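You operate a simulated robot arm through the tools that you are given. There is no shell and no other tool.

Carry out the task below with a simulated robot arm. There is one attempt and no reset: what you move stays moved.

Task
Touch up the chip by the red tabbed sleeve in blue, let it dry, then slide the sleeve over it.
Fine: red brush from the white pot, dipped in the blue tin, then stood in the tall pot; the coat not smeared.

It is judged by the outcome, as a careful person would: the job done as asked, and still so three seconds after it is handed in. It fails if anything else is knocked over, pushed out of place, dropped, spilled or broken.

Robot
A 7-joint arm with a two-finger parallel gripper, fixed in place. Base frame: the origin is on the floor under the middle of its stand, x ahead of it, y to its left, z up. Lengths are in m, angles in degrees, forces in N, time in s.
It reaches about 1.524 m from its shoulder. Its first joint turns from -149.0 to 149.0 degrees. Payload 3.5 kg.
Tool frame: the origin (TCP) lies between the finger pads and is the grasp point; the fingertips stand 0.023 m ahead of it; z points along the fingers, y is the line along which they close. The gripper opens to 0.094 m. The fingers are 0.038 m wide and 0.01 m thick; the gripper's body (0.054 by 0.096 m) begins 0.039 m behind the TCP.
Orientation is that of the tool frame in the base frame, as [roll, pitch, yaw] about the fixed x, y, z axes, in that order (R = Rz(yaw) Ry(pitch) Rx(roll)). With the fingers straight down and closing along the base's y, the tool's x points along the base's -x, its y along +y and its z along -z.

Tools
- The arm moves only by the tool drive_tool. Its argument "plan" is a list of rows, each an object of numbers (a shift or turn left out is 0, a gripper value left out holds the last): "dx", "dy", "dz": the shift along the tool's x, y, z in units of 25 mm (1.0 is 25 mm); "wx", "wy", "wz": the turn, a rotation vector about the tool's x, y, z in units of 5 degrees (1.0 is 5 degrees). In form: [{"dx": .., "dy": .., "dz": .., "wx": .., "wy": .., "wz": ..}, ...]. A call has 1 to 20 rows; each row shifts and turns the commanded pose from where the row before left it, along the tool's axes as they then stand. "jaw" is the opening in per cent of the stroke, from 0 (shut) to 100 (fully open), set as the call begins (left out, the last holds). A call with a number of a shift or a turn outside -1 to 1 is refused whole. Each row takes 0.2 s and may step no farther than 0.05 m and 8.6 degrees from the row before; otherwise, or with a gripper value out of range, the whole call is refused. A pose out of reach is approached as far as the arm can. The call stops where the force on the tool passes 40 N (or 10 N more than at its start, if that is more) or the arm is blocked; 0.2 s more then pass. The fingers move at their own pace (about 0.153 m/s each) and stop on an object; they squeeze with about 42 N. The grip force told is the motor's: it shows also when the fingers shut on nothing. Time passes only in rows, and 0.2 s behind the last, so rows that do not move let the fingers close. The reply holds the time, the measured pose of the TCP, the force on the tool along the base axes, the opening and the grip force, in the units named above and with some noise, with the torque about the TCP (base axes, N m) and any sound that the robot's microphone picked up, and new pictures: "pictures" is both (left out), scene, wrist or none.
- Cameras (640 x 400 px; columns grow to the right, rows downward): "scene" is fixed at [0.0418, -0.661, 1.3645]; the picture's right is [-0.17, -0.99, 0.00], its down [-0.64, 0.11, -0.76] and it looks along [0.75, -0.13, -0.65] (base axes); focal length 344 px, centre (320, 200). "wrist" rides on the gripper at [0.086, 0.016, -0.075] in the tool frame; the picture's right is [-0.18, 0.98, 0.00], its down [-0.58, -0.11, -0.81] and it looks along [-0.79, -0.15, 0.59] (tool axes); focal length 243 px, centre (320, 200). There is no depth. A picture from a camera that has moved, and an enlarged one, comes with that camera's place and axes in the base frame and with its lens. The place of the scene camera against the robot may be out by one fixed shift of up to 0.018 m in any direction.
- close_up(camera, box): a new picture of the part [left, top, right, bottom] of that camera's present view, enlarged. It takes no simulated time.
- hand_in(): hands the job in; it is judged then, once.

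Nothing tells you positions but the pictures and the camera data. Unless the task says otherwise, let go and move clear before handing in.

The tools are called after "Emit:" as name(argument=value, ...) on one line, values as JSON. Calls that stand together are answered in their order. drive_tool: Moves the arm, as the interface text tells. Its arguments: {"type":"object","properties":{"plan":{"type":"array"},"jaw":{"type":"number"},"pictures":{"type":"string","enum":["both","scene","wrist","none"]}},"required":["plan"]} The other tools are called the same way: close_up (camera, box) takes an enlarged picture of a part of a camera's view; hand_in () hands the job in.

At the start:

```text
time_s: 0.0
position: [0.7134, -0.4439, 0.9588]
tool_rot: [-179.9, 0.1, -180.0]
force: [0.5, 0.7, -0.1]
ft_torque: [-0.01, 0.0, -0.03]
width: 0.0941
finger_force: 0.0
```

scene: 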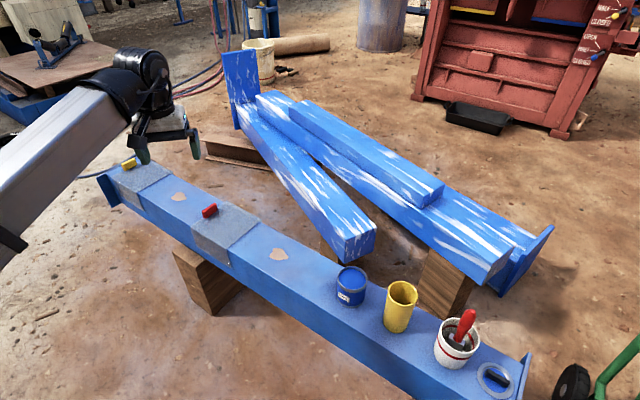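
wrist: 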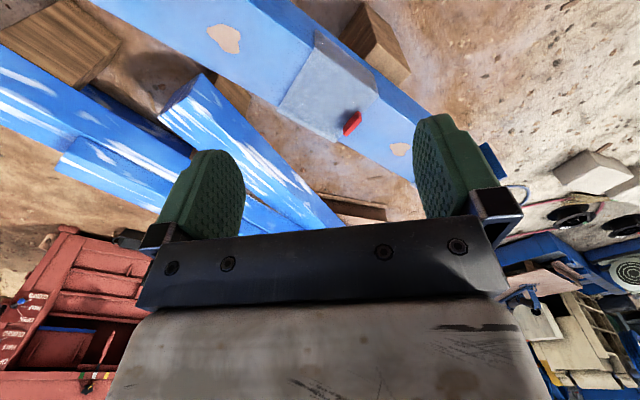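

I see a blue beam with two grey sleeves (yellow tab and red tab), two bare chips, a blue tin, a yellow tall pot and a white pot with a red brush. I'll look closer before moving.

Emit:
close_up(camera="scene", box=[320, 240, 540, 400])

Emit:
close_up(camera="scene", box=[90, 140, 330, 290])

Emit:
close_up(camera="wrist", box=[180, 0, 500, 200])

```text
2.50 times, centred on (430, 320) of scene
camera zoom: at [0.0418, -0.661, 1.3645], right [-0.17, -0.99, 0.0], down [-0.64, 0.11, -0.76], along [0.75, -0.13, -0.65], focal length 859 px, centre (45, -100)
```

zoom: 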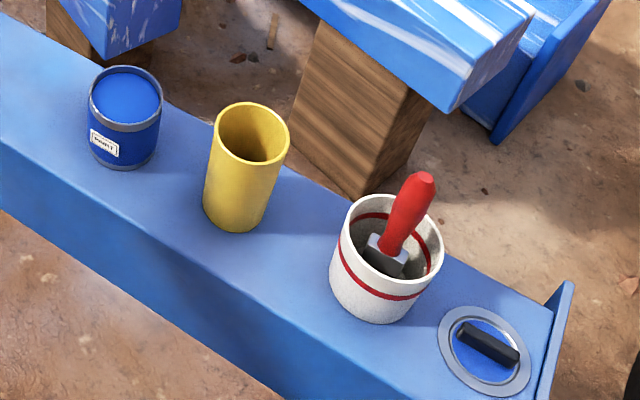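

```text
2.67 times, centred on (210, 215) of scene
camera zoom: at [0.0418, -0.661, 1.3645], right [-0.17, -0.99, 0.0], down [-0.64, 0.11, -0.76], along [0.75, -0.13, -0.65], focal length 916 px, centre (613, 160)
```

zoom: 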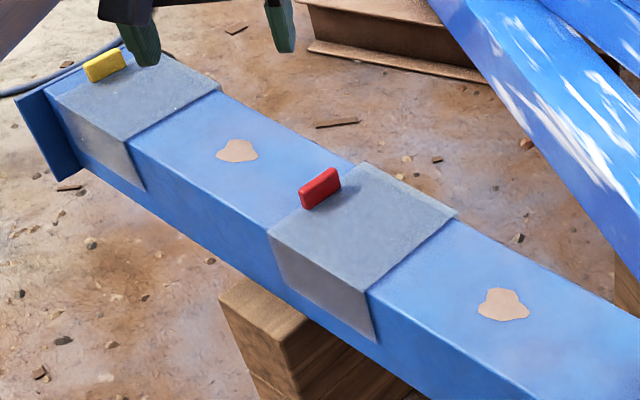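

```text
2.00 times, centred on (340, 100) of wrist
camera zoom: at [0.6274, -0.4279, 1.0321], right [0.18, 0.98, 0.0], down [0.58, -0.11, 0.81], along [0.79, -0.15, -0.59], focal length 485 px, centre (280, 400)
```

zoom: 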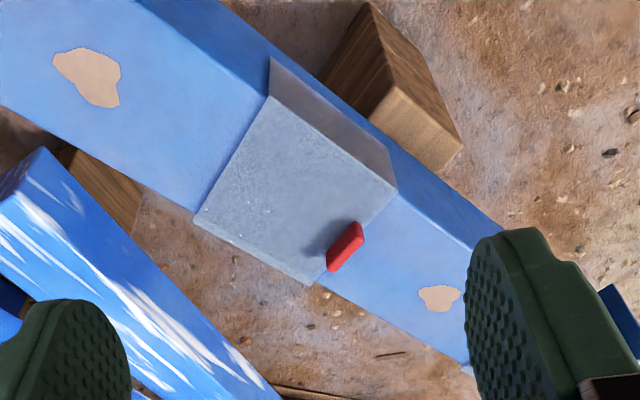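

The beam's top seems to be near z≈0.52, running at about 45° in the base xy plane. The chip to the right of the red sleeve looks nearest that sleeve, and the pots stand near (0.36–0.59, -1.03 to -0.83). I'll move the wrist camera over towards the pots to see them in 3D.

Emit:
drive_tool(plan=[{"dx": 1, "dy": -0.7}, {"dx": 1, "dy": -0.7}, {"dx": 1, "dy": -0.7}, {"dx": 1, "dy": -0.7}, {"dx": 1, "dy": -0.7}, {"dx": 1, "dy": -0.7}, {"dx": 1, "dy": -0.7}, {"dx": 1, "dy": -0.7}, {"dx": 1, "dy": -0.7}, {"dx": 1, "dy": -0.7}, {"wz": 1}, {"wz": 1}, {"wz": 1}, {"wz": 1}, {"wz": 1}, {"wz": 1}, {"wz": 1}, {"wz": 1}, {"wz": 1}], jaw=100, pictures="both")

```text
time_s: 4.0
position: [0.464, -0.6186, 0.9565]
tool_rot: [-180.0, 0.1, 134.9]
force: [0.3, -0.1, 0.2]
ft_torque: [-0.03, 0.03, 0.0]
width: 0.0938
finger_force: 0.1
camera wrist: at [0.4144, -0.5467, 1.0317], right [0.83, 0.56, 0.0], down [0.33, -0.49, 0.81], along [0.46, -0.67, -0.59], focal length 243 px, centre (320, 200)
```

scene: 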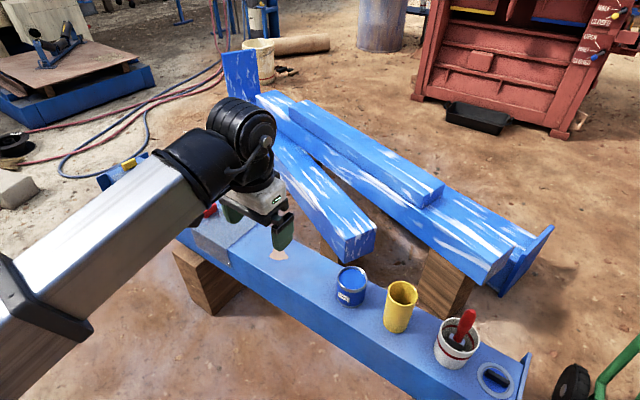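
wrist: 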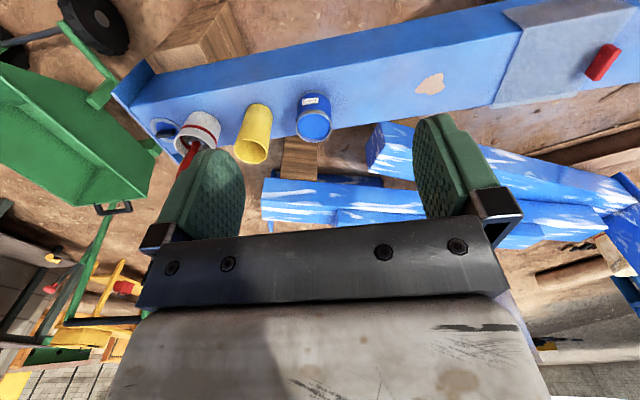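

The pots are visible now in the wrist view. I'll enlarge both views to work out the brush's pose.

Emit:
close_up(camera="wrist", box=[110, 60, 350, 210])

Emit:
close_up(camera="scene", box=[420, 290, 540, 390])

```text
2.67 times, centred on (230, 135) of wrist
camera zoom: at [0.4144, -0.5467, 1.0317], right [0.83, 0.56, 0.0], down [0.33, -0.49, 0.81], along [0.46, -0.67, -0.59], focal length 647 px, centre (560, 373)
```

zoom: 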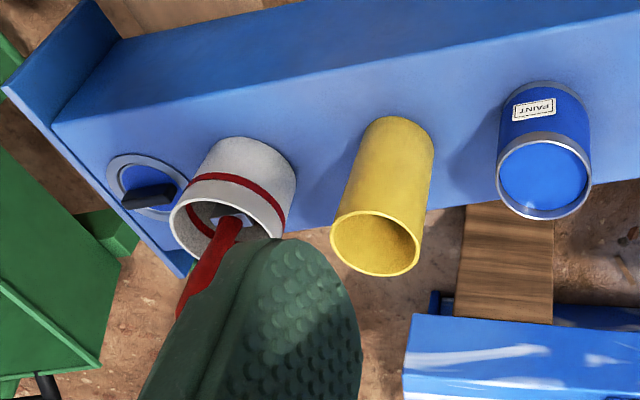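

```text
4.00 times, centred on (480, 340) of scene
camera zoom: at [0.0418, -0.661, 1.3645], right [-0.17, -0.99, 0.0], down [-0.64, 0.11, -0.76], along [0.75, -0.13, -0.65], focal length 1374 px, centre (-320, -360)
```

zoom: 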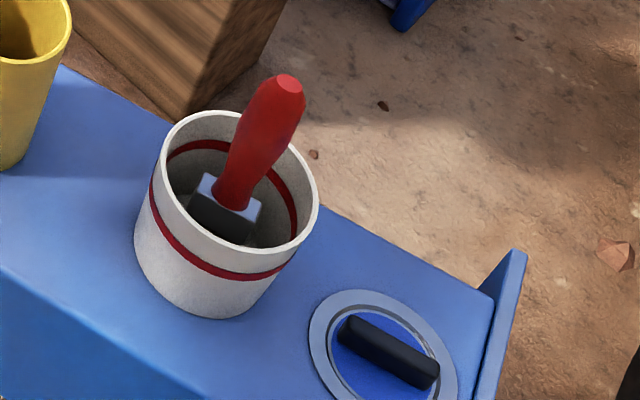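

The brush leans in the white pot with its handle up and to the right. I'll slide the camera along the beam so the white pot is centred between the fingers.

Emit:
drive_tool(plan=[{"dy": -1}, {"dy": -1}, {"dy": -1}, {"dy": -1}, {"dy": -1}, {"dy": -1}, {"dy": -1}, {"dy": -1}, {"dy": -1}, {"dy": -1}, {"dy": -1}, {"dy": -1}, {"dy": -0.7, "dx": 0.5}], pictures="both")

```text
time_s: 6.8
position: [0.2309, -0.8349, 0.9582]
tool_rot: [-180.0, 0.1, 135.0]
force: [-0.7, -0.6, -0.1]
ft_torque: [0.0, 0.02, 0.01]
width: 0.0939
finger_force: 0.0
camera wrist: at [0.1809, -0.762, 1.0316], right [0.82, 0.57, 0.0], down [0.33, -0.49, 0.81], along [0.46, -0.67, -0.59], focal length 243 px, centre (320, 200)
```

scene: 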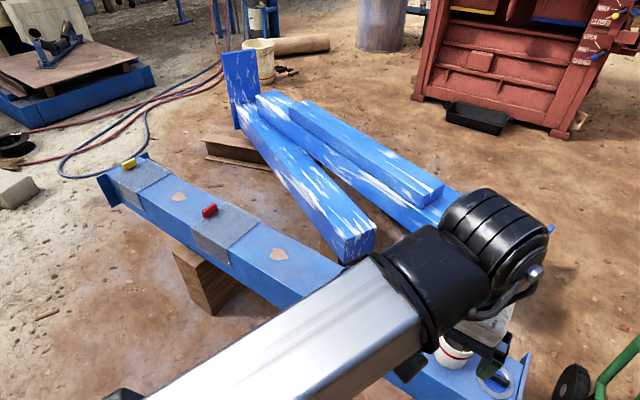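
wrist: 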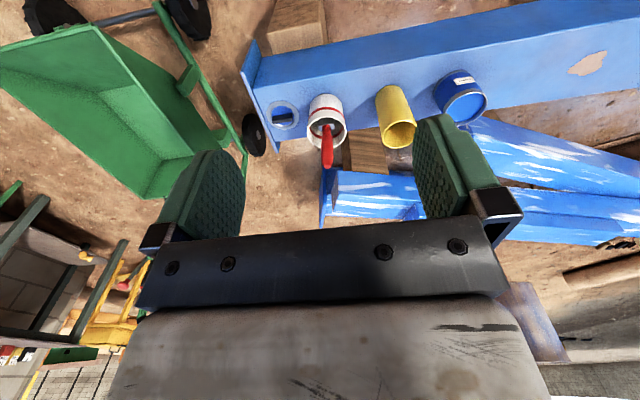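

Emit:
close_up(camera="wrist", box=[230, 60, 390, 180])

Emit:
close_up(camera="wrist", box=[340, 40, 640, 220])

```text
3.33 times, centred on (310, 120) of wrist
camera zoom: at [0.1809, -0.762, 1.0316], right [0.82, 0.57, 0.0], down [0.33, -0.49, 0.81], along [0.46, -0.67, -0.59], focal length 809 px, centre (353, 467)
```

zoom: 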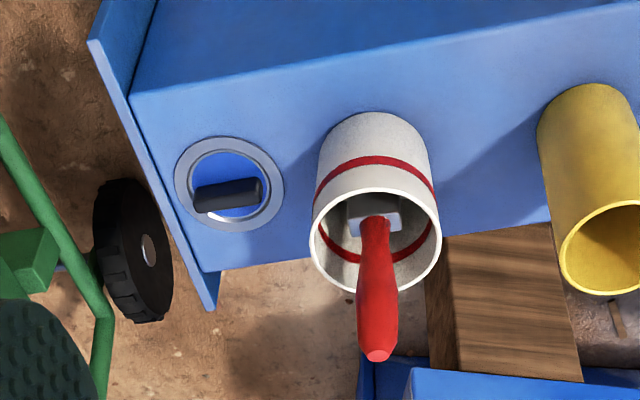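

```text
2.13 times, centred on (490, 130) of wrist
camera zoom: at [0.1809, -0.762, 1.0316], right [0.82, 0.57, 0.0], down [0.33, -0.49, 0.81], along [0.46, -0.67, -0.59], focal length 518 px, centre (-43, 349)
```

zoom: 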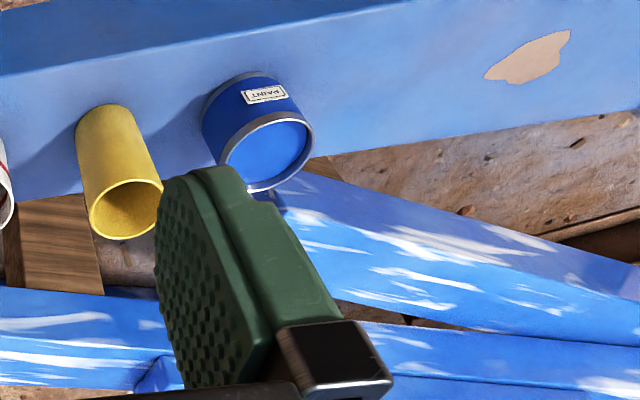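

By stereo from the wrist views I take the beam top to be at z≈0.498. Rim centres come out as tin (0.596,-0.835,0.579), yellow pot (0.499,-0.937,0.630) and white pot about (0.39,-1.03,0.594). The brush stands nearly upright with its tip near (0.391,-1.037,0.693), so I'll move to about 0.1 m above that tip and check.

Emit:
drive_tool(plan=[{"dx": -0.93, "dy": -0.108, "dz": 0.5}, {"dx": -0.93, "dy": -0.108, "dz": 0.5}, {"dx": -0.93, "dy": -0.108, "dz": 0.5}, {"dx": -0.93, "dy": -0.108, "dz": 0.5}, {"dx": -0.93, "dy": -0.108, "dz": 0.5}, {"dx": -0.93, "dy": -0.108, "dz": 0.5}, {"dx": -0.93, "dy": -0.108, "dz": 0.5}, {"dx": -0.93, "dy": -0.108, "dz": 0.5}, {"dx": -0.93, "dy": -0.108, "dz": 0.5}, {"dx": -0.93, "dy": -0.108, "dz": 0.5}, {"dx": -0.93, "dy": -0.108, "dz": 0.5}], pictures="both")

```text
time_s: 9.2
position: [0.3887, -1.0363, 0.8201]
tool_rot: [180.0, 0.1, 135.0]
force: [0.4, 0.6, -0.2]
ft_torque: [0.0, 0.02, -0.01]
width: 0.094
finger_force: 0.0
camera wrist: at [0.3399, -0.9643, 0.8946], right [0.83, 0.56, 0.0], down [0.33, -0.49, 0.81], along [0.46, -0.67, -0.59], focal length 243 px, centre (320, 200)
```

scene: 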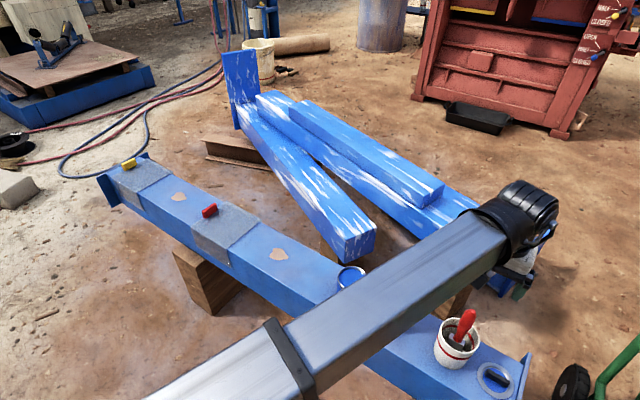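
wrist: 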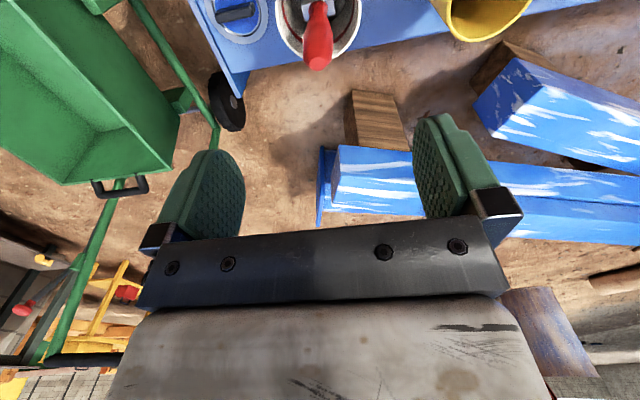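

Emit:
close_up(camera="wrist", box=[240, 0, 400, 100])

Emit:
close_up(camera="scene", box=[420, 200, 580, 400])

```text
4.00 times, centred on (320, 50) of wrist
camera zoom: at [0.3399, -0.9643, 0.8946], right [0.83, 0.56, 0.0], down [0.33, -0.49, 0.81], along [0.46, -0.67, -0.59], focal length 970 px, centre (320, 800)
```

zoom: 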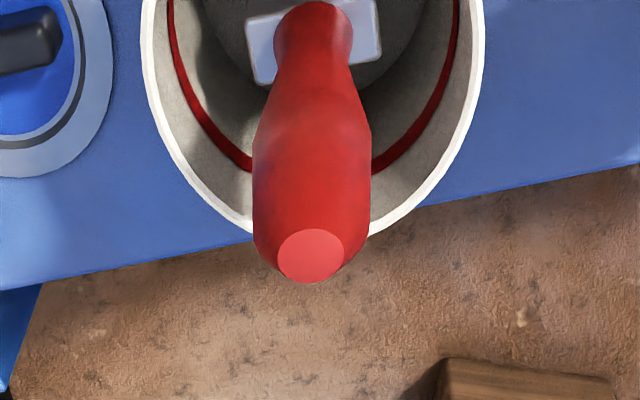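

```text
2.00 times, centred on (500, 300) of scene
camera zoom: at [0.0418, -0.661, 1.3645], right [-0.17, -0.99, 0.0], down [-0.64, 0.11, -0.76], along [0.75, -0.13, -0.65], focal length 687 px, centre (-40, 0)
```

zoom: 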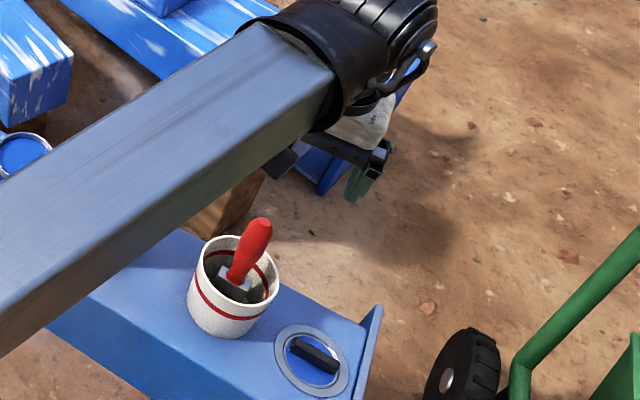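

The brush handle is vertical within a degree or so, with its tip at about (0.3905,-1.0416,0.694). The brush's flat side is lined up with the beam, so I'll centre over it and come down most of the way.

Emit:
drive_tool(plan=[{"dx": -0.2, "dy": -0.1}, {"dz": 0.8}, {"dz": 0.8}, {"dz": 0.8}, {"dz": 0.8}, {"dz": 0.8}, {}], pictures="both")

```text
time_s: 10.8
position: [0.3907, -1.0407, 0.7212]
tool_rot: [179.9, 0.1, 134.9]
force: [0.0, 0.6, -0.3]
ft_torque: [0.02, -0.01, 0.04]
width: 0.0942
finger_force: 0.1
camera wrist: at [0.3419, -0.9688, 0.7951], right [0.83, 0.56, 0.0], down [0.33, -0.49, 0.81], along [0.46, -0.67, -0.59], focal length 243 px, centre (320, 200)
```

scene: 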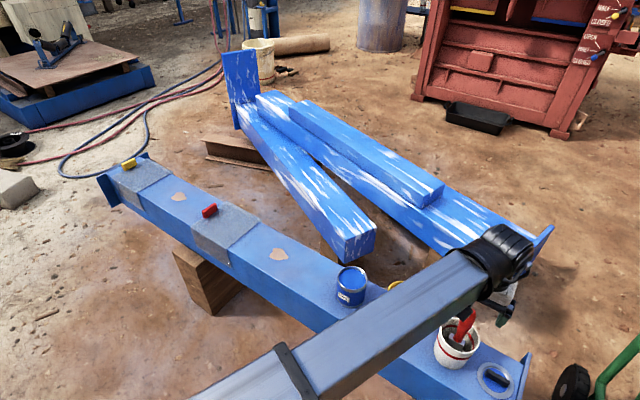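
wrist: 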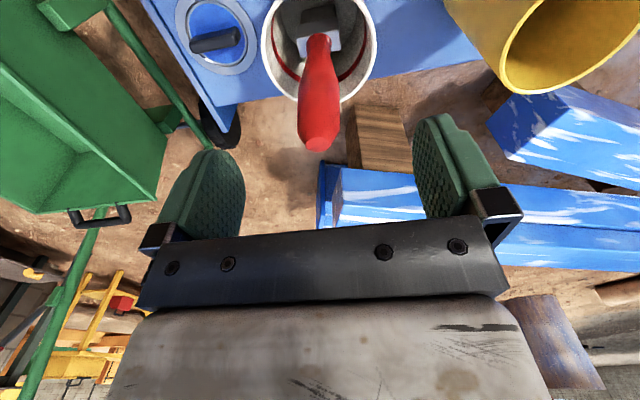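

The tip sits where the tool axis should be, so I'll go down another 54 mm and close on the handle.

Emit:
drive_tool(plan=[{"dz": 0.72, "dy": -0.05}, {"dz": 0.72}, {"dz": 0.72}, {}], pictures="wrist")

Emit:
drive_tool(plan=[{}, {}, {}, {}, {}], jaw=0, pictures="both")

```text
time_s: 11.8
position: [0.3902, -1.0413, 0.6664]
tool_rot: [180.0, 0.2, 134.9]
force: [-0.2, -0.8, -0.1]
ft_torque: [0.04, 0.0, -0.01]
width: 0.0941
finger_force: 0.1
camera wrist: at [0.3412, -0.9698, 0.7407], right [0.83, 0.56, 0.0], down [0.33, -0.49, 0.81], along [0.46, -0.67, -0.59], focal length 243 px, centre (320, 200)
```

wrist: 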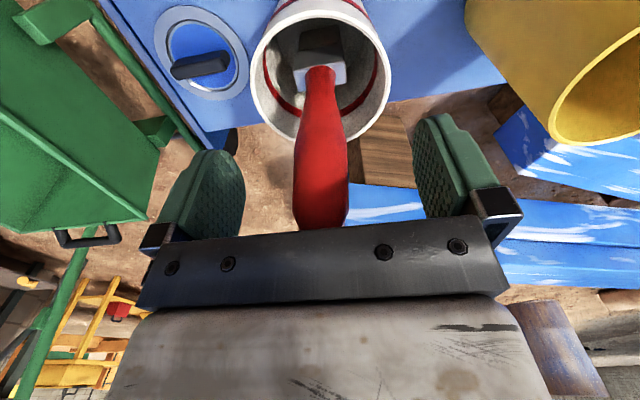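

```text
time_s: 13.0
position: [0.3904, -1.0413, 0.6663]
tool_rot: [179.9, 0.1, 135.1]
force: [0.3, -0.9, 0.0]
ft_torque: [0.01, -0.01, 0.0]
width: 0.0236
finger_force: 42.2
camera wrist: at [0.3412, -0.9698, 0.7409], right [0.83, 0.56, 0.0], down [0.33, -0.49, 0.81], along [0.46, -0.67, -0.59], focal length 243 px, centre (320, 200)
```

scene: 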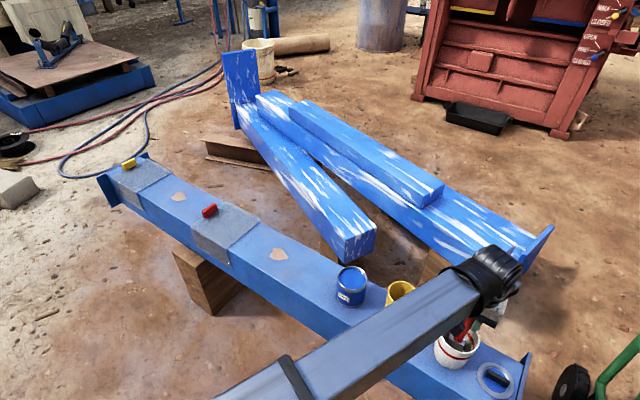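
wrist: 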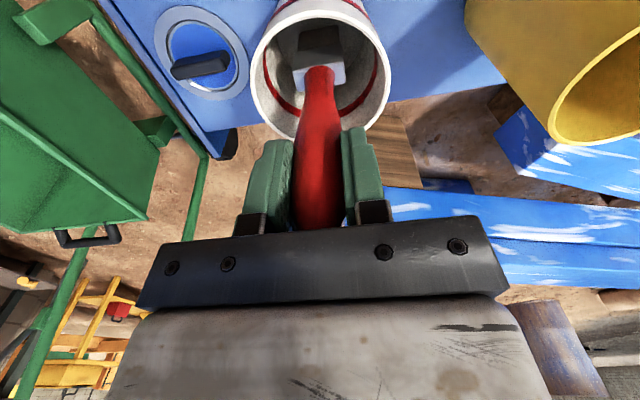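

The brush is gripped (23.6 mm). I'll lift it straight up out of the white pot.

Emit:
drive_tool(plan=[{"dz": -0.5}, {"dz": -0.8}, {"dz": -1}, {"dz": -1}, {"dz": -1}, {"dz": -1}, {"dz": -1}, {"dz": -1}, {"dz": -1}, {}], pictures="both")

```text
time_s: 15.2
position: [0.3907, -1.0424, 0.875]
tool_rot: [-180.0, 0.1, 134.9]
force: [0.2, -0.4, -0.4]
ft_torque: [-0.02, -0.02, 0.01]
width: 0.0233
finger_force: 41.7
camera wrist: at [0.3418, -0.9705, 0.9487], right [0.83, 0.56, 0.0], down [0.33, -0.49, 0.81], along [0.46, -0.67, -0.59], focal length 243 px, centre (320, 200)
```

scene: 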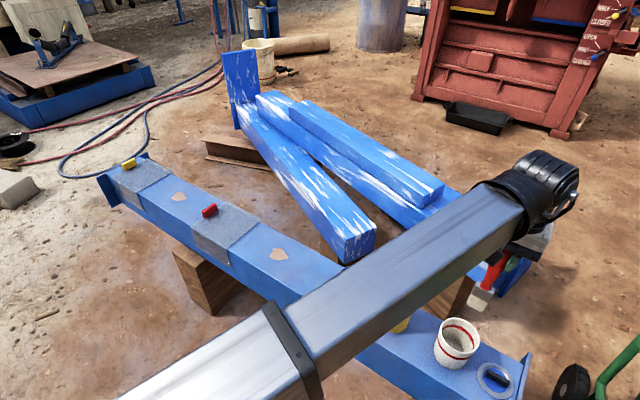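
wrist: 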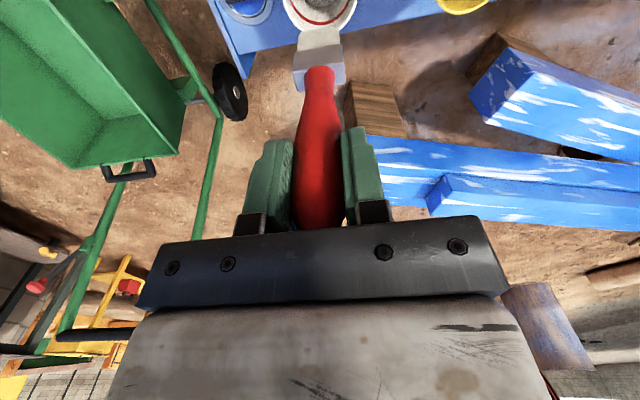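

Emit:
close_up(camera="wrist", box=[250, 0, 410, 120])

Emit:
close_up(camera="scene", box=[420, 220, 560, 380])

```text
3.33 times, centred on (330, 60) of wrist
camera zoom: at [0.3418, -0.9705, 0.9487], right [0.83, 0.56, 0.0], down [0.33, -0.49, 0.81], along [0.46, -0.67, -0.59], focal length 809 px, centre (287, 667)
```

zoom: 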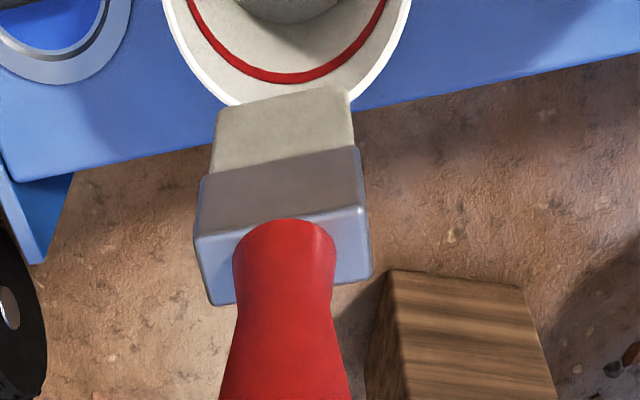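

```text
2.50 times, centred on (490, 300) of scene
camera zoom: at [0.0418, -0.661, 1.3645], right [-0.17, -0.99, 0.0], down [-0.64, 0.11, -0.76], along [0.75, -0.13, -0.65], focal length 859 px, centre (-105, -50)
```

zoom: 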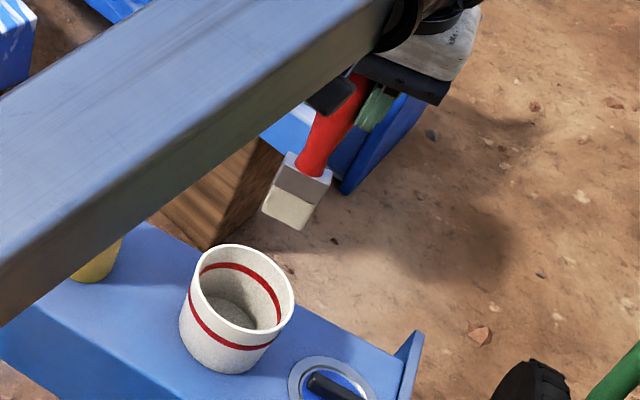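

The brush has clean cream bristles about 0.151 m below the TCP and hangs straight. Next I'll carry it along the beam, above the yellow pot, to over the blue tin.

Emit:
drive_tool(plan=[{"dy": 1}, {"dy": 1}, {"dy": 1}, {"dy": 1}, {"dy": 1}, {"dy": 1}, {"dy": 1}, {"dy": 1}, {"dy": 1}, {"dy": 1}, {"dy": 1}, {"dy": 0.67, "dx": 0.06}, {"dz": 0.8}, {"dz": 0.8}, {"dz": 0.8}, {"dz": 0.6}, {}], pictures="both")

```text
time_s: 18.8
position: [0.5964, -0.835, 0.7991]
tool_rot: [-179.9, 0.2, 135.1]
force: [-0.2, -0.9, 0.0]
ft_torque: [-0.01, 0.02, 0.02]
width: 0.0233
finger_force: 42.2
camera wrist: at [0.5469, -0.7627, 0.8732], right [0.83, 0.56, 0.0], down [0.33, -0.49, 0.81], along [0.46, -0.67, -0.59], focal length 243 px, centre (320, 200)
```

scene: 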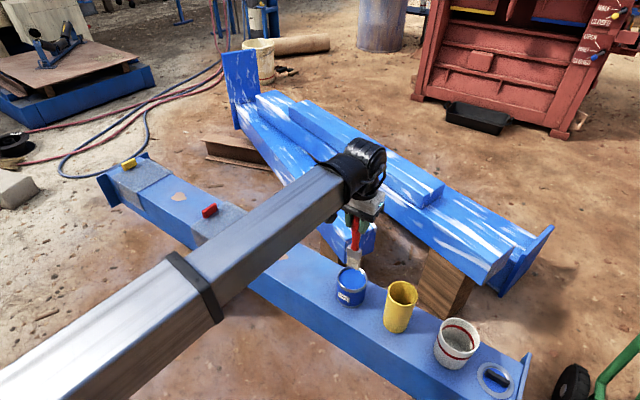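
wrist: 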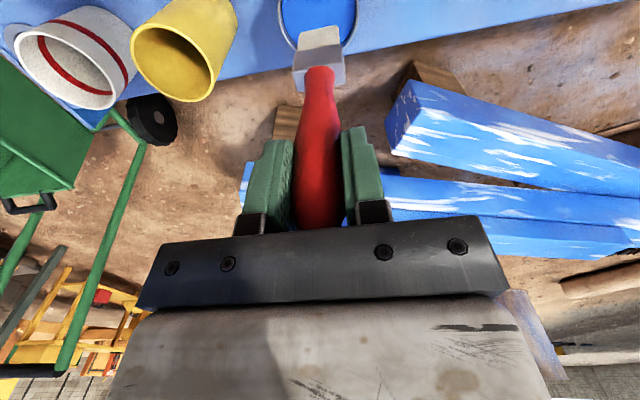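

Emit:
close_up(camera="wrist", box=[250, 0, 410, 100])

Emit:
close_up(camera="scene", box=[300, 200, 440, 340])

```text
4.00 times, centred on (330, 50) of wrist
camera zoom: at [0.5469, -0.7627, 0.8732], right [0.83, 0.56, 0.0], down [0.33, -0.49, 0.81], along [0.46, -0.67, -0.59], focal length 970 px, centre (280, 800)
```

zoom: 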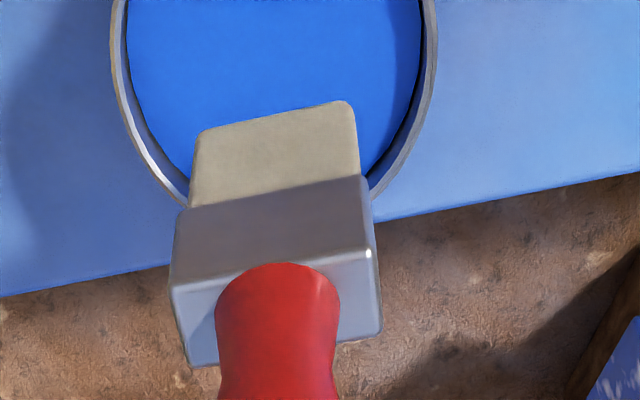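

```text
2.86 times, centred on (370, 270) of scene
camera zoom: at [0.0418, -0.661, 1.3645], right [-0.17, -0.99, 0.0], down [-0.64, 0.11, -0.76], along [0.75, -0.13, -0.65], focal length 982 px, centre (177, 0)
```

zoom: 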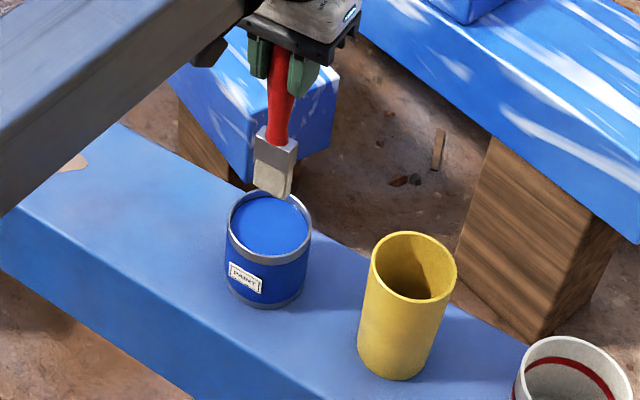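

The brush is centred over the open tin, with the paint a little below the rim. I'll lower the bristle tips to about z≈0.547, which is roughly 2 cm into the paint and well short of the bottom.

Emit:
drive_tool(plan=[{"dz": 0.7}, {"dz": 0.7}, {"dz": 0.7}, {"dz": 0.7}, {"dz": 0.6}, {"dz": 0.6}, {}, {}], pictures="both")

Emit:
close_up(camera="scene", box=[300, 200, 440, 340])

Emit:
close_up(camera="wrist", box=[230, 0, 430, 125])

```text
time_s: 20.6
position: [0.5971, -0.8339, 0.6994]
tool_rot: [180.0, 0.1, 135.1]
force: [0.4, -0.2, -0.5]
ft_torque: [-0.03, -0.01, -0.03]
width: 0.0235
finger_force: 42.5
camera wrist: at [0.5469, -0.7627, 0.7738], right [0.83, 0.56, 0.0], down [0.33, -0.49, 0.81], along [0.46, -0.67, -0.59], focal length 243 px, centre (320, 200)
```

scene: 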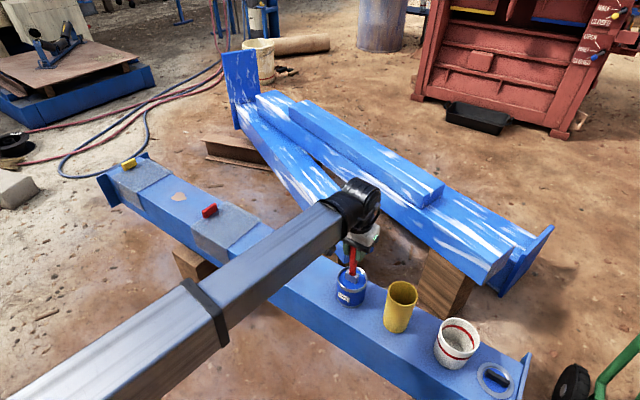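
wrist: 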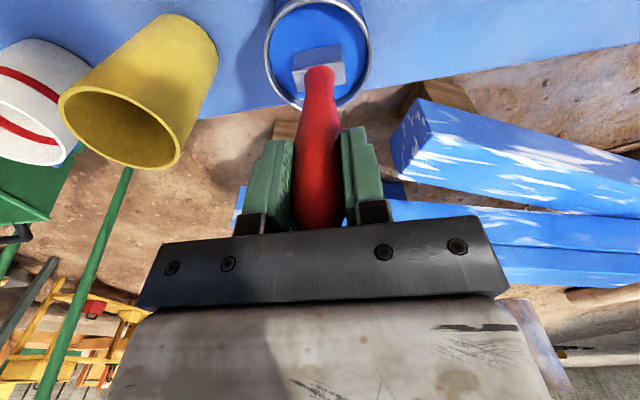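

```text
2.86 times, centred on (370, 270) of scene
camera zoom: at [0.0418, -0.661, 1.3645], right [-0.17, -0.99, 0.0], down [-0.64, 0.11, -0.76], along [0.75, -0.13, -0.65], focal length 982 px, centre (177, 0)
```

zoom: 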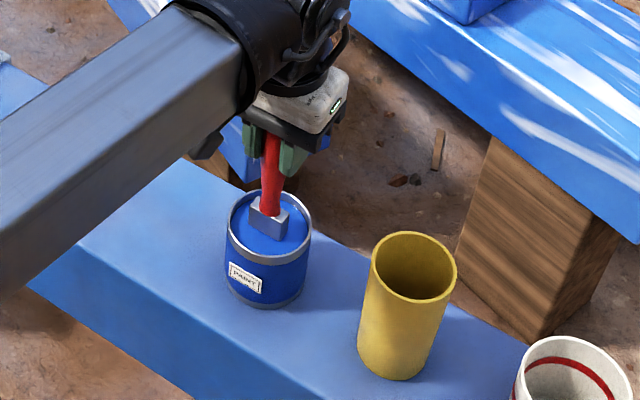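

```text
3.20 times, centred on (330, 62) of wrist
camera zoom: at [0.5469, -0.7627, 0.7738], right [0.83, 0.56, 0.0], down [0.33, -0.49, 0.81], along [0.46, -0.67, -0.59], focal length 776 px, centre (288, 640)
```

zoom: 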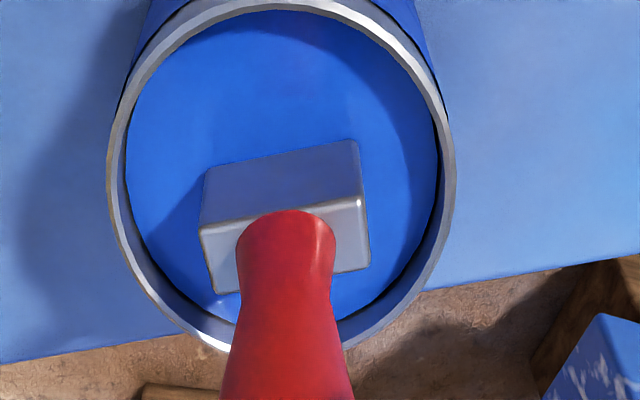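

The bristles are in the paint up to the ferrule, so I'll lift slowly and hold a moment above the tin to let it drain.

Emit:
drive_tool(plan=[{"dz": -0.4}, {"dz": -0.5}, {"dz": -0.6}, {"dz": -0.6}, {"dz": -0.8}, {"dz": -0.8}, {"dz": -0.8}, {}, {}, {}, {}, {}, {}, {}], pictures="both")

Emit:
close_up(camera="wrist", box=[230, 0, 430, 125])

Emit:
close_up(camera="scene", box=[300, 200, 440, 340])

```text
time_s: 23.6
position: [0.5956, -0.8339, 0.8108]
tool_rot: [-180.0, 0.1, 135.0]
force: [0.0, 0.1, 0.0]
ft_torque: [0.04, 0.02, 0.0]
width: 0.0233
finger_force: 42.6
camera wrist: at [0.5465, -0.7621, 0.8856], right [0.83, 0.56, 0.0], down [0.33, -0.49, 0.81], along [0.46, -0.67, -0.59], focal length 243 px, centre (320, 200)
```

scene: 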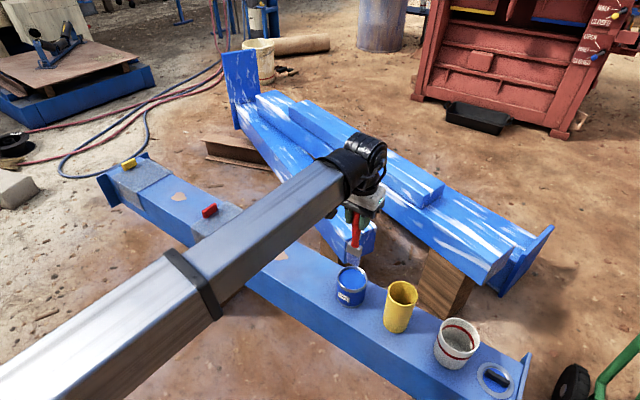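
wrist: 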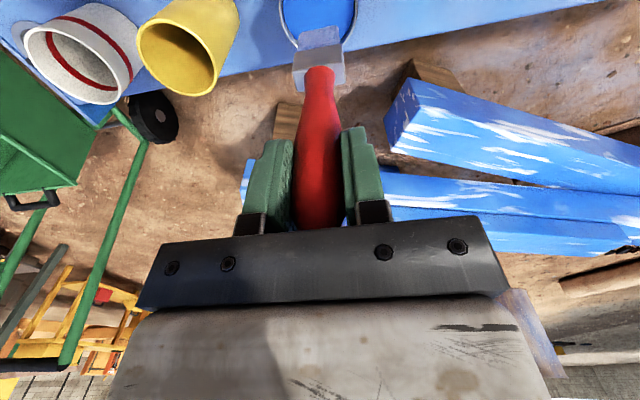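

```text
3.20 times, centred on (330, 62) of wrist
camera zoom: at [0.5465, -0.7621, 0.8856], right [0.83, 0.56, 0.0], down [0.33, -0.49, 0.81], along [0.46, -0.67, -0.59], focal length 776 px, centre (288, 640)
```

zoom: 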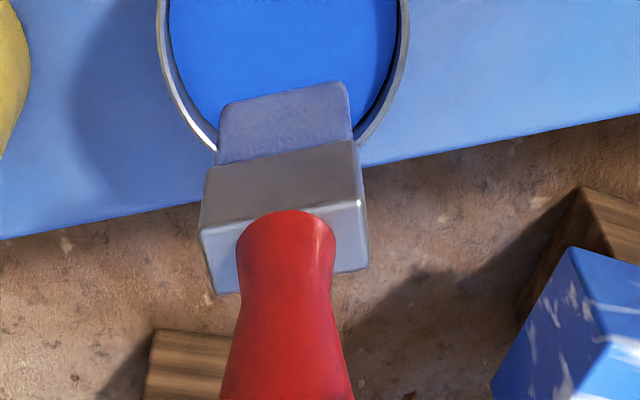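

```text
2.86 times, centred on (370, 270) of scene
camera zoom: at [0.0418, -0.661, 1.3645], right [-0.17, -0.99, 0.0], down [-0.64, 0.11, -0.76], along [0.75, -0.13, -0.65], focal length 982 px, centre (177, 0)
```

zoom: 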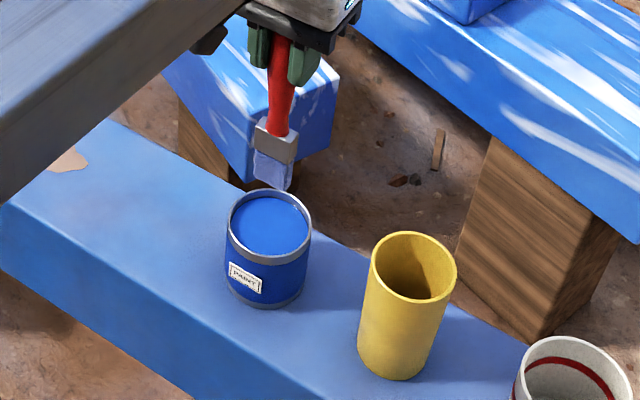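

The bristles are loaded with blue. By my measurements the right-hand chip at (0.7825,-0.6446) is the one belonging to the red sleeve (about 0.155 m, against 0.175 m for the other, which sits by the yellow one). I'll move to one side of it to see its outline before painting.

Emit:
drive_tool(plan=[{"dy": 0.97, "dx": 0.37}, {"dy": 0.97, "dx": 0.37}, {"dy": 0.97, "dx": 0.37}, {"dy": 0.97, "dx": 0.37}, {"dy": 0.97, "dx": 0.37}, {"dy": 0.97, "dx": 0.37}, {"dy": 0.97, "dx": 0.37}, {"dy": 0.97, "dx": 0.37}, {"dy": 0.97, "dx": 0.37}, {"dy": 0.97, "dx": 0.37}, {"dy": 0.94, "dx": 0.36}, {}], pictures="both")

Emit:
close_up(camera="wrist", box=[200, 0, 440, 150])

```text
time_s: 26.2
position: [0.7113, -0.575, 0.8131]
tool_rot: [-180.0, 0.1, 134.9]
force: [0.5, -0.4, 0.2]
ft_torque: [-0.01, 0.02, -0.03]
width: 0.0233
finger_force: 43.0
camera wrist: at [0.6627, -0.5028, 0.8867], right [0.83, 0.56, 0.0], down [0.33, -0.49, 0.81], along [0.46, -0.67, -0.59], focal length 243 px, centre (320, 200)
```

scene: 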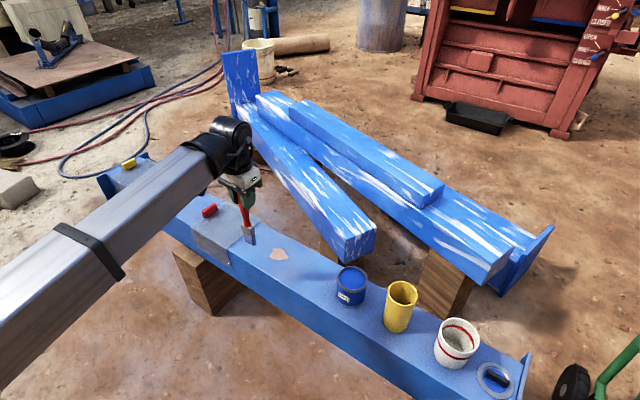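
wrist: 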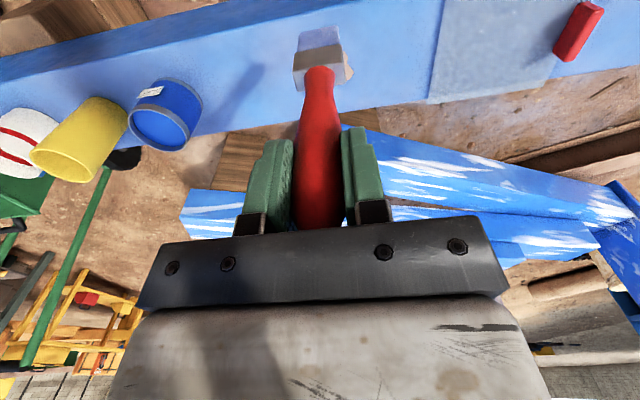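

```text
2.67 times, centred on (320, 75) of wrist
camera zoom: at [0.6627, -0.5028, 0.8867], right [0.83, 0.56, 0.0], down [0.33, -0.49, 0.81], along [0.46, -0.67, -0.59], focal length 647 px, centre (320, 533)
```

zoom: 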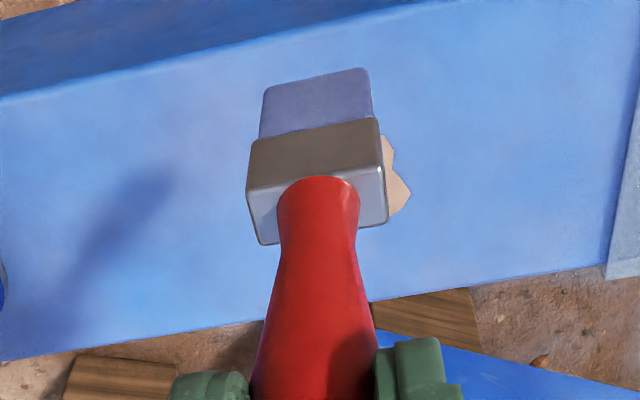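

The brush hides the chip from here, so I'll shift sideways a little to see its full outline.

Emit:
drive_tool(plan=[{"dy": -1}, {"dy": -1}, {"dy": -1}, {}], pictures="wrist")

Emit:
close_up(camera="wrist", box=[280, 0, 480, 125])

Emit:
close_up(camera="scene", box=[200, 200, 360, 300])

```text
time_s: 27.2
position: [0.6584, -0.6289, 0.8124]
tool_rot: [179.9, 0.1, 135.0]
force: [-0.4, 0.3, -0.1]
ft_torque: [0.0, 0.02, 0.0]
width: 0.0234
finger_force: 41.8
camera wrist: at [0.609, -0.5564, 0.8861], right [0.83, 0.56, 0.0], down [0.33, -0.49, 0.81], along [0.46, -0.67, -0.59], focal length 243 px, centre (320, 200)
```

wrist: 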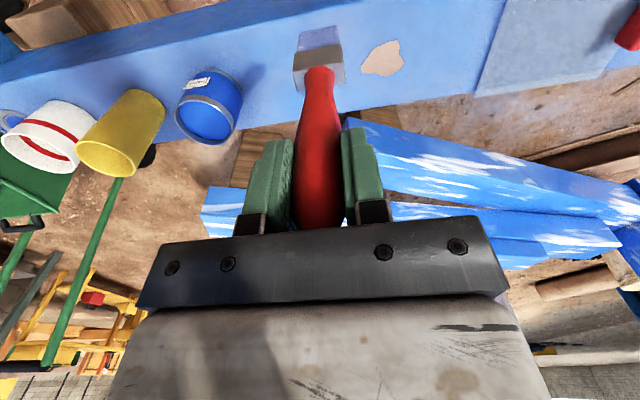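

```text
3.20 times, centred on (380, 62) of wrist
camera zoom: at [0.609, -0.5564, 0.8861], right [0.83, 0.56, 0.0], down [0.33, -0.49, 0.81], along [0.46, -0.67, -0.59], focal length 776 px, centre (128, 640)
```

zoom: 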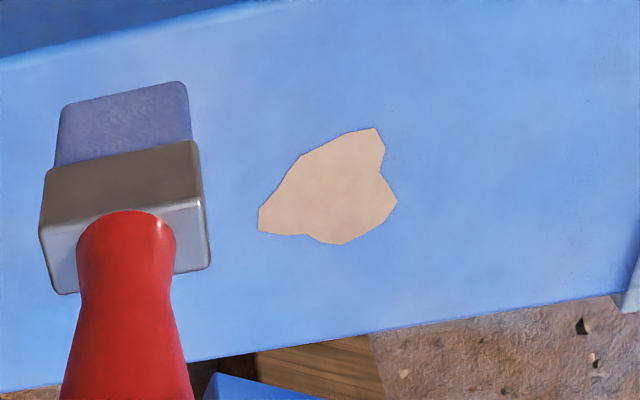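

```text
4.00 times, centred on (280, 250) of scene
camera zoom: at [0.0418, -0.661, 1.3645], right [-0.17, -0.99, 0.0], down [-0.64, 0.11, -0.76], along [0.75, -0.13, -0.65], focal length 1374 px, centre (480, 0)
```

zoom: 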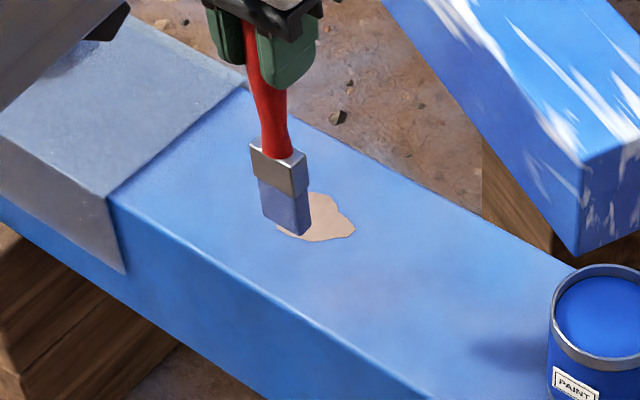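

The chip spans roughly ±33 mm along the beam and about -29 to +22 mm across it, around (0.7825,-0.6446). I'll bring the brush over its middle and lower until the bristles are about 2 cm above it.

Emit:
drive_tool(plan=[{"dy": 0.62, "dx": -0.81}, {"dy": 0.62, "dx": -0.81}, {"dy": 0.62, "dx": -0.81}, {"dy": 0.62, "dx": -0.81}, {"dy": 0.62, "dx": -0.81}, {"dz": 0.8}, {"dz": 0.8}, {"dz": 0.8}, {"dz": 0.8}, {"dz": 0.8}, {"dz": 0.8}, {"dz": 0.6}, {}], pictures="both")

Emit:
close_up(camera="wrist", box=[240, 0, 400, 100])

Emit:
close_up(camera="scene", box=[200, 200, 360, 300])

```text
time_s: 30.0
position: [0.7856, -0.6451, 0.6768]
tool_rot: [-180.0, 0.2, 135.1]
force: [-0.4, -0.6, -0.5]
ft_torque: [-0.04, 0.01, 0.03]
width: 0.0235
finger_force: 41.9
camera wrist: at [0.7363, -0.5726, 0.7507], right [0.83, 0.56, 0.0], down [0.33, -0.49, 0.81], along [0.46, -0.67, -0.59], focal length 243 px, centre (320, 200)
```

scene: 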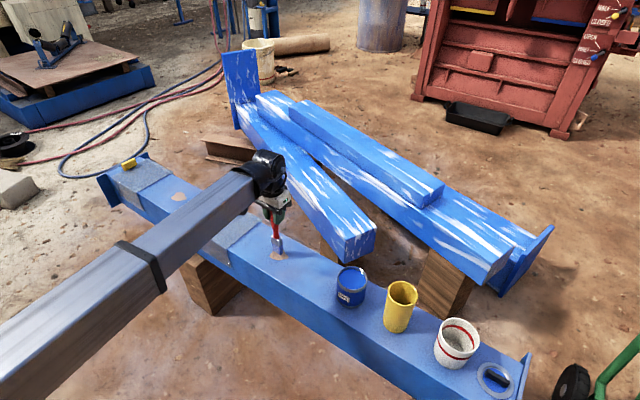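
wrist: 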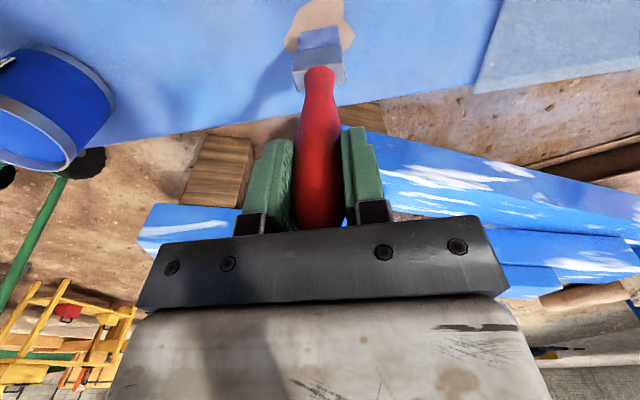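

```text
4.00 times, centred on (320, 50) of wrist
camera zoom: at [0.7363, -0.5726, 0.7507], right [0.83, 0.56, 0.0], down [0.33, -0.49, 0.81], along [0.46, -0.67, -0.59], focal length 970 px, centre (320, 800)
```

zoom: 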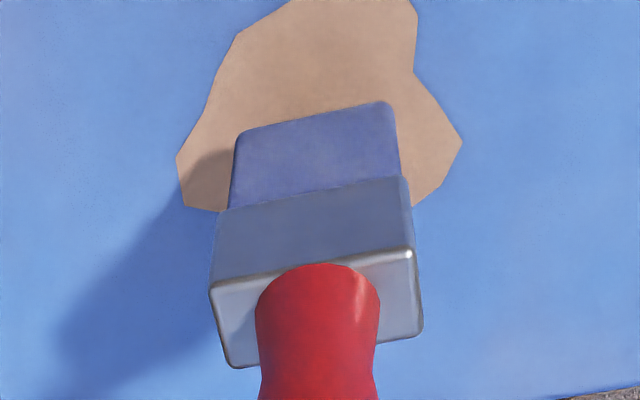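

```text
4.00 times, centred on (280, 250) of scene
camera zoom: at [0.0418, -0.661, 1.3645], right [-0.17, -0.99, 0.0], down [-0.64, 0.11, -0.76], along [0.75, -0.13, -0.65], focal length 1374 px, centre (480, 0)
```

zoom: 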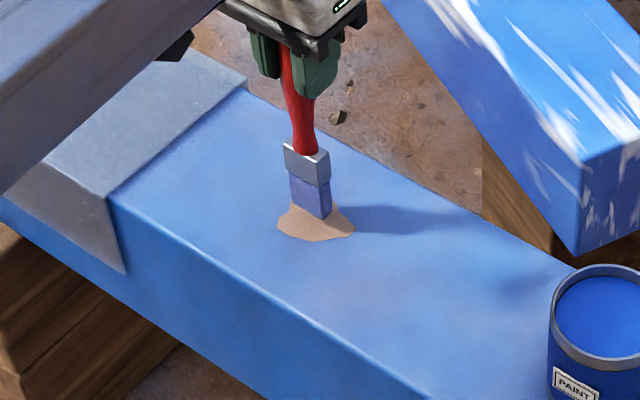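

The brush is centred over the chip. I'll lower towards it in small steps and watch the force for contact.

Emit:
drive_tool(plan=[{"dz": 0.4}, {"dz": 0.3}, {}], pictures="wrist")

Emit:
close_up(camera="wrist", box=[240, 0, 400, 100])

Emit:
close_up(camera="scene", box=[240, 210, 320, 280])

```text
time_s: 30.8
position: [0.785, -0.6459, 0.6607]
tool_rot: [-180.0, 0.2, 135.1]
force: [-0.2, 1.2, 32.7]
ft_torque: [0.11, 0.05, 0.0]
width: 0.0237
finger_force: 41.6
camera wrist: at [0.736, -0.573, 0.7352], right [0.83, 0.56, 0.0], down [0.33, -0.49, 0.81], along [0.46, -0.67, -0.59], focal length 243 px, centre (320, 200)
```

wrist: 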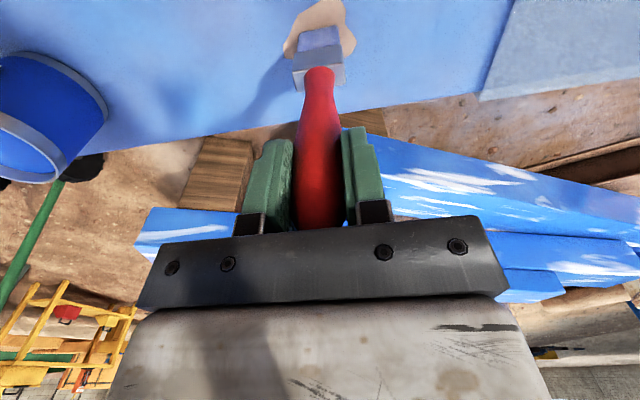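

```text
4.00 times, centred on (320, 50) of wrist
camera zoom: at [0.736, -0.573, 0.7352], right [0.83, 0.56, 0.0], down [0.33, -0.49, 0.81], along [0.46, -0.67, -0.59], focal length 970 px, centre (320, 800)
```

zoom: 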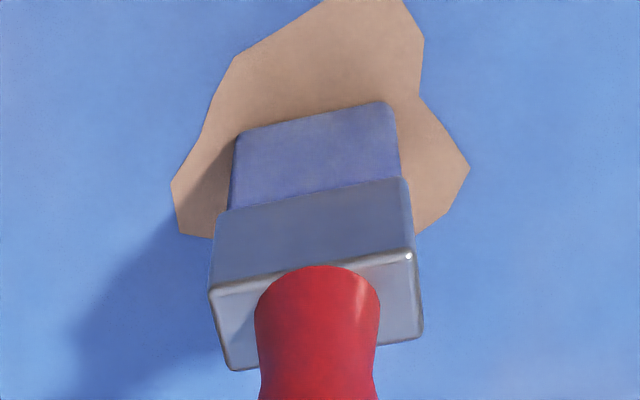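

```text
5.71 times, centred on (280, 245) of scene
camera zoom: at [0.0418, -0.661, 1.3645], right [-0.17, -0.99, 0.0], down [-0.64, 0.11, -0.76], along [0.75, -0.13, -0.65], focal length 1963 px, centre (549, -57)
```

zoom: 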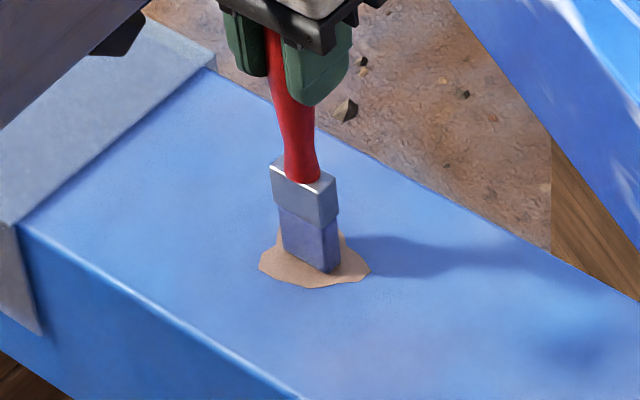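

Contact came earlier than expected (33 N at TCP z≈0.660), so I'll ease off to a light touch before stroking.

Emit:
drive_tool(plan=[{"dz": -0.05}, {}], pictures="none")

```text
time_s: 31.4
position: [0.7846, -0.6452, 0.6615]
tool_rot: [-180.0, 0.2, 135.0]
force: [0.5, -1.0, 25.9]
ft_torque: [-0.11, -0.11, -0.03]
width: 0.0235
finger_force: 41.6
```

Emit:
drive_tool(plan=[{"dz": -0.12}, {}], pictures="wrist")

Emit:
close_up(camera="wrist", box=[240, 0, 400, 100])

```text
time_s: 32.0
position: [0.7855, -0.6453, 0.6617]
tool_rot: [179.9, 0.0, 135.0]
force: [0.0, -0.2, -0.3]
ft_torque: [0.01, -0.02, 0.01]
width: 0.0236
finger_force: 42.1
camera wrist: at [0.7364, -0.5731, 0.7368], right [0.83, 0.56, 0.0], down [0.33, -0.49, 0.81], along [0.46, -0.67, -0.59], focal length 243 px, centre (320, 200)
```

wrist: 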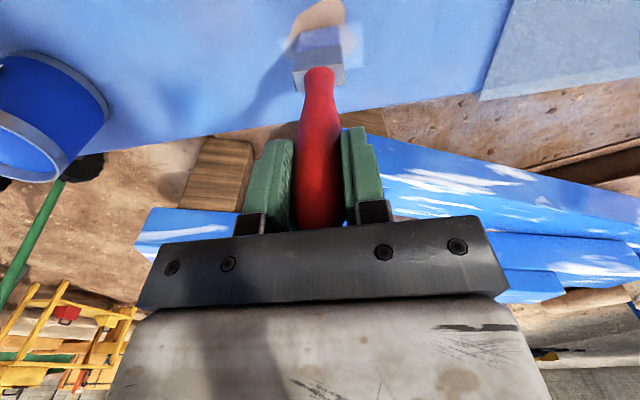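

```text
4.00 times, centred on (320, 50) of wrist
camera zoom: at [0.7364, -0.5731, 0.7368], right [0.83, 0.56, 0.0], down [0.33, -0.49, 0.81], along [0.46, -0.67, -0.59], focal length 970 px, centre (320, 800)
```

zoom: 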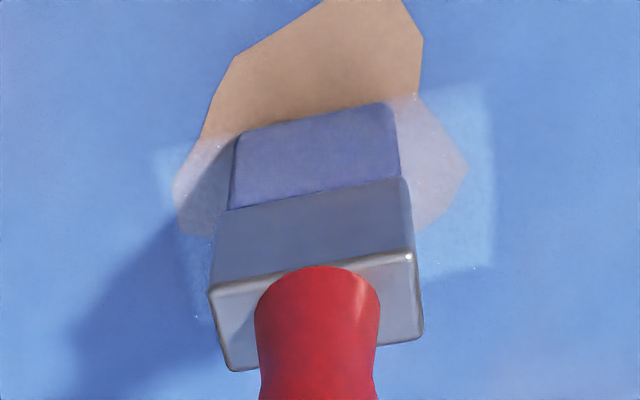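

The touch left a thin translucent blue patch about 72×37 mm covering the chip's far half, so the coat builds up with strokes. I'll set a light pressure and then stroke across the chip.

Emit:
drive_tool(plan=[{"dz": 0.05}, {}], pictures="none")

```text
time_s: 32.6
position: [0.7852, -0.6455, 0.6624]
tool_rot: [180.0, 0.1, 135.0]
force: [-0.2, 0.3, -0.7]
ft_torque: [0.01, 0.02, -0.01]
width: 0.0234
finger_force: 41.9
```

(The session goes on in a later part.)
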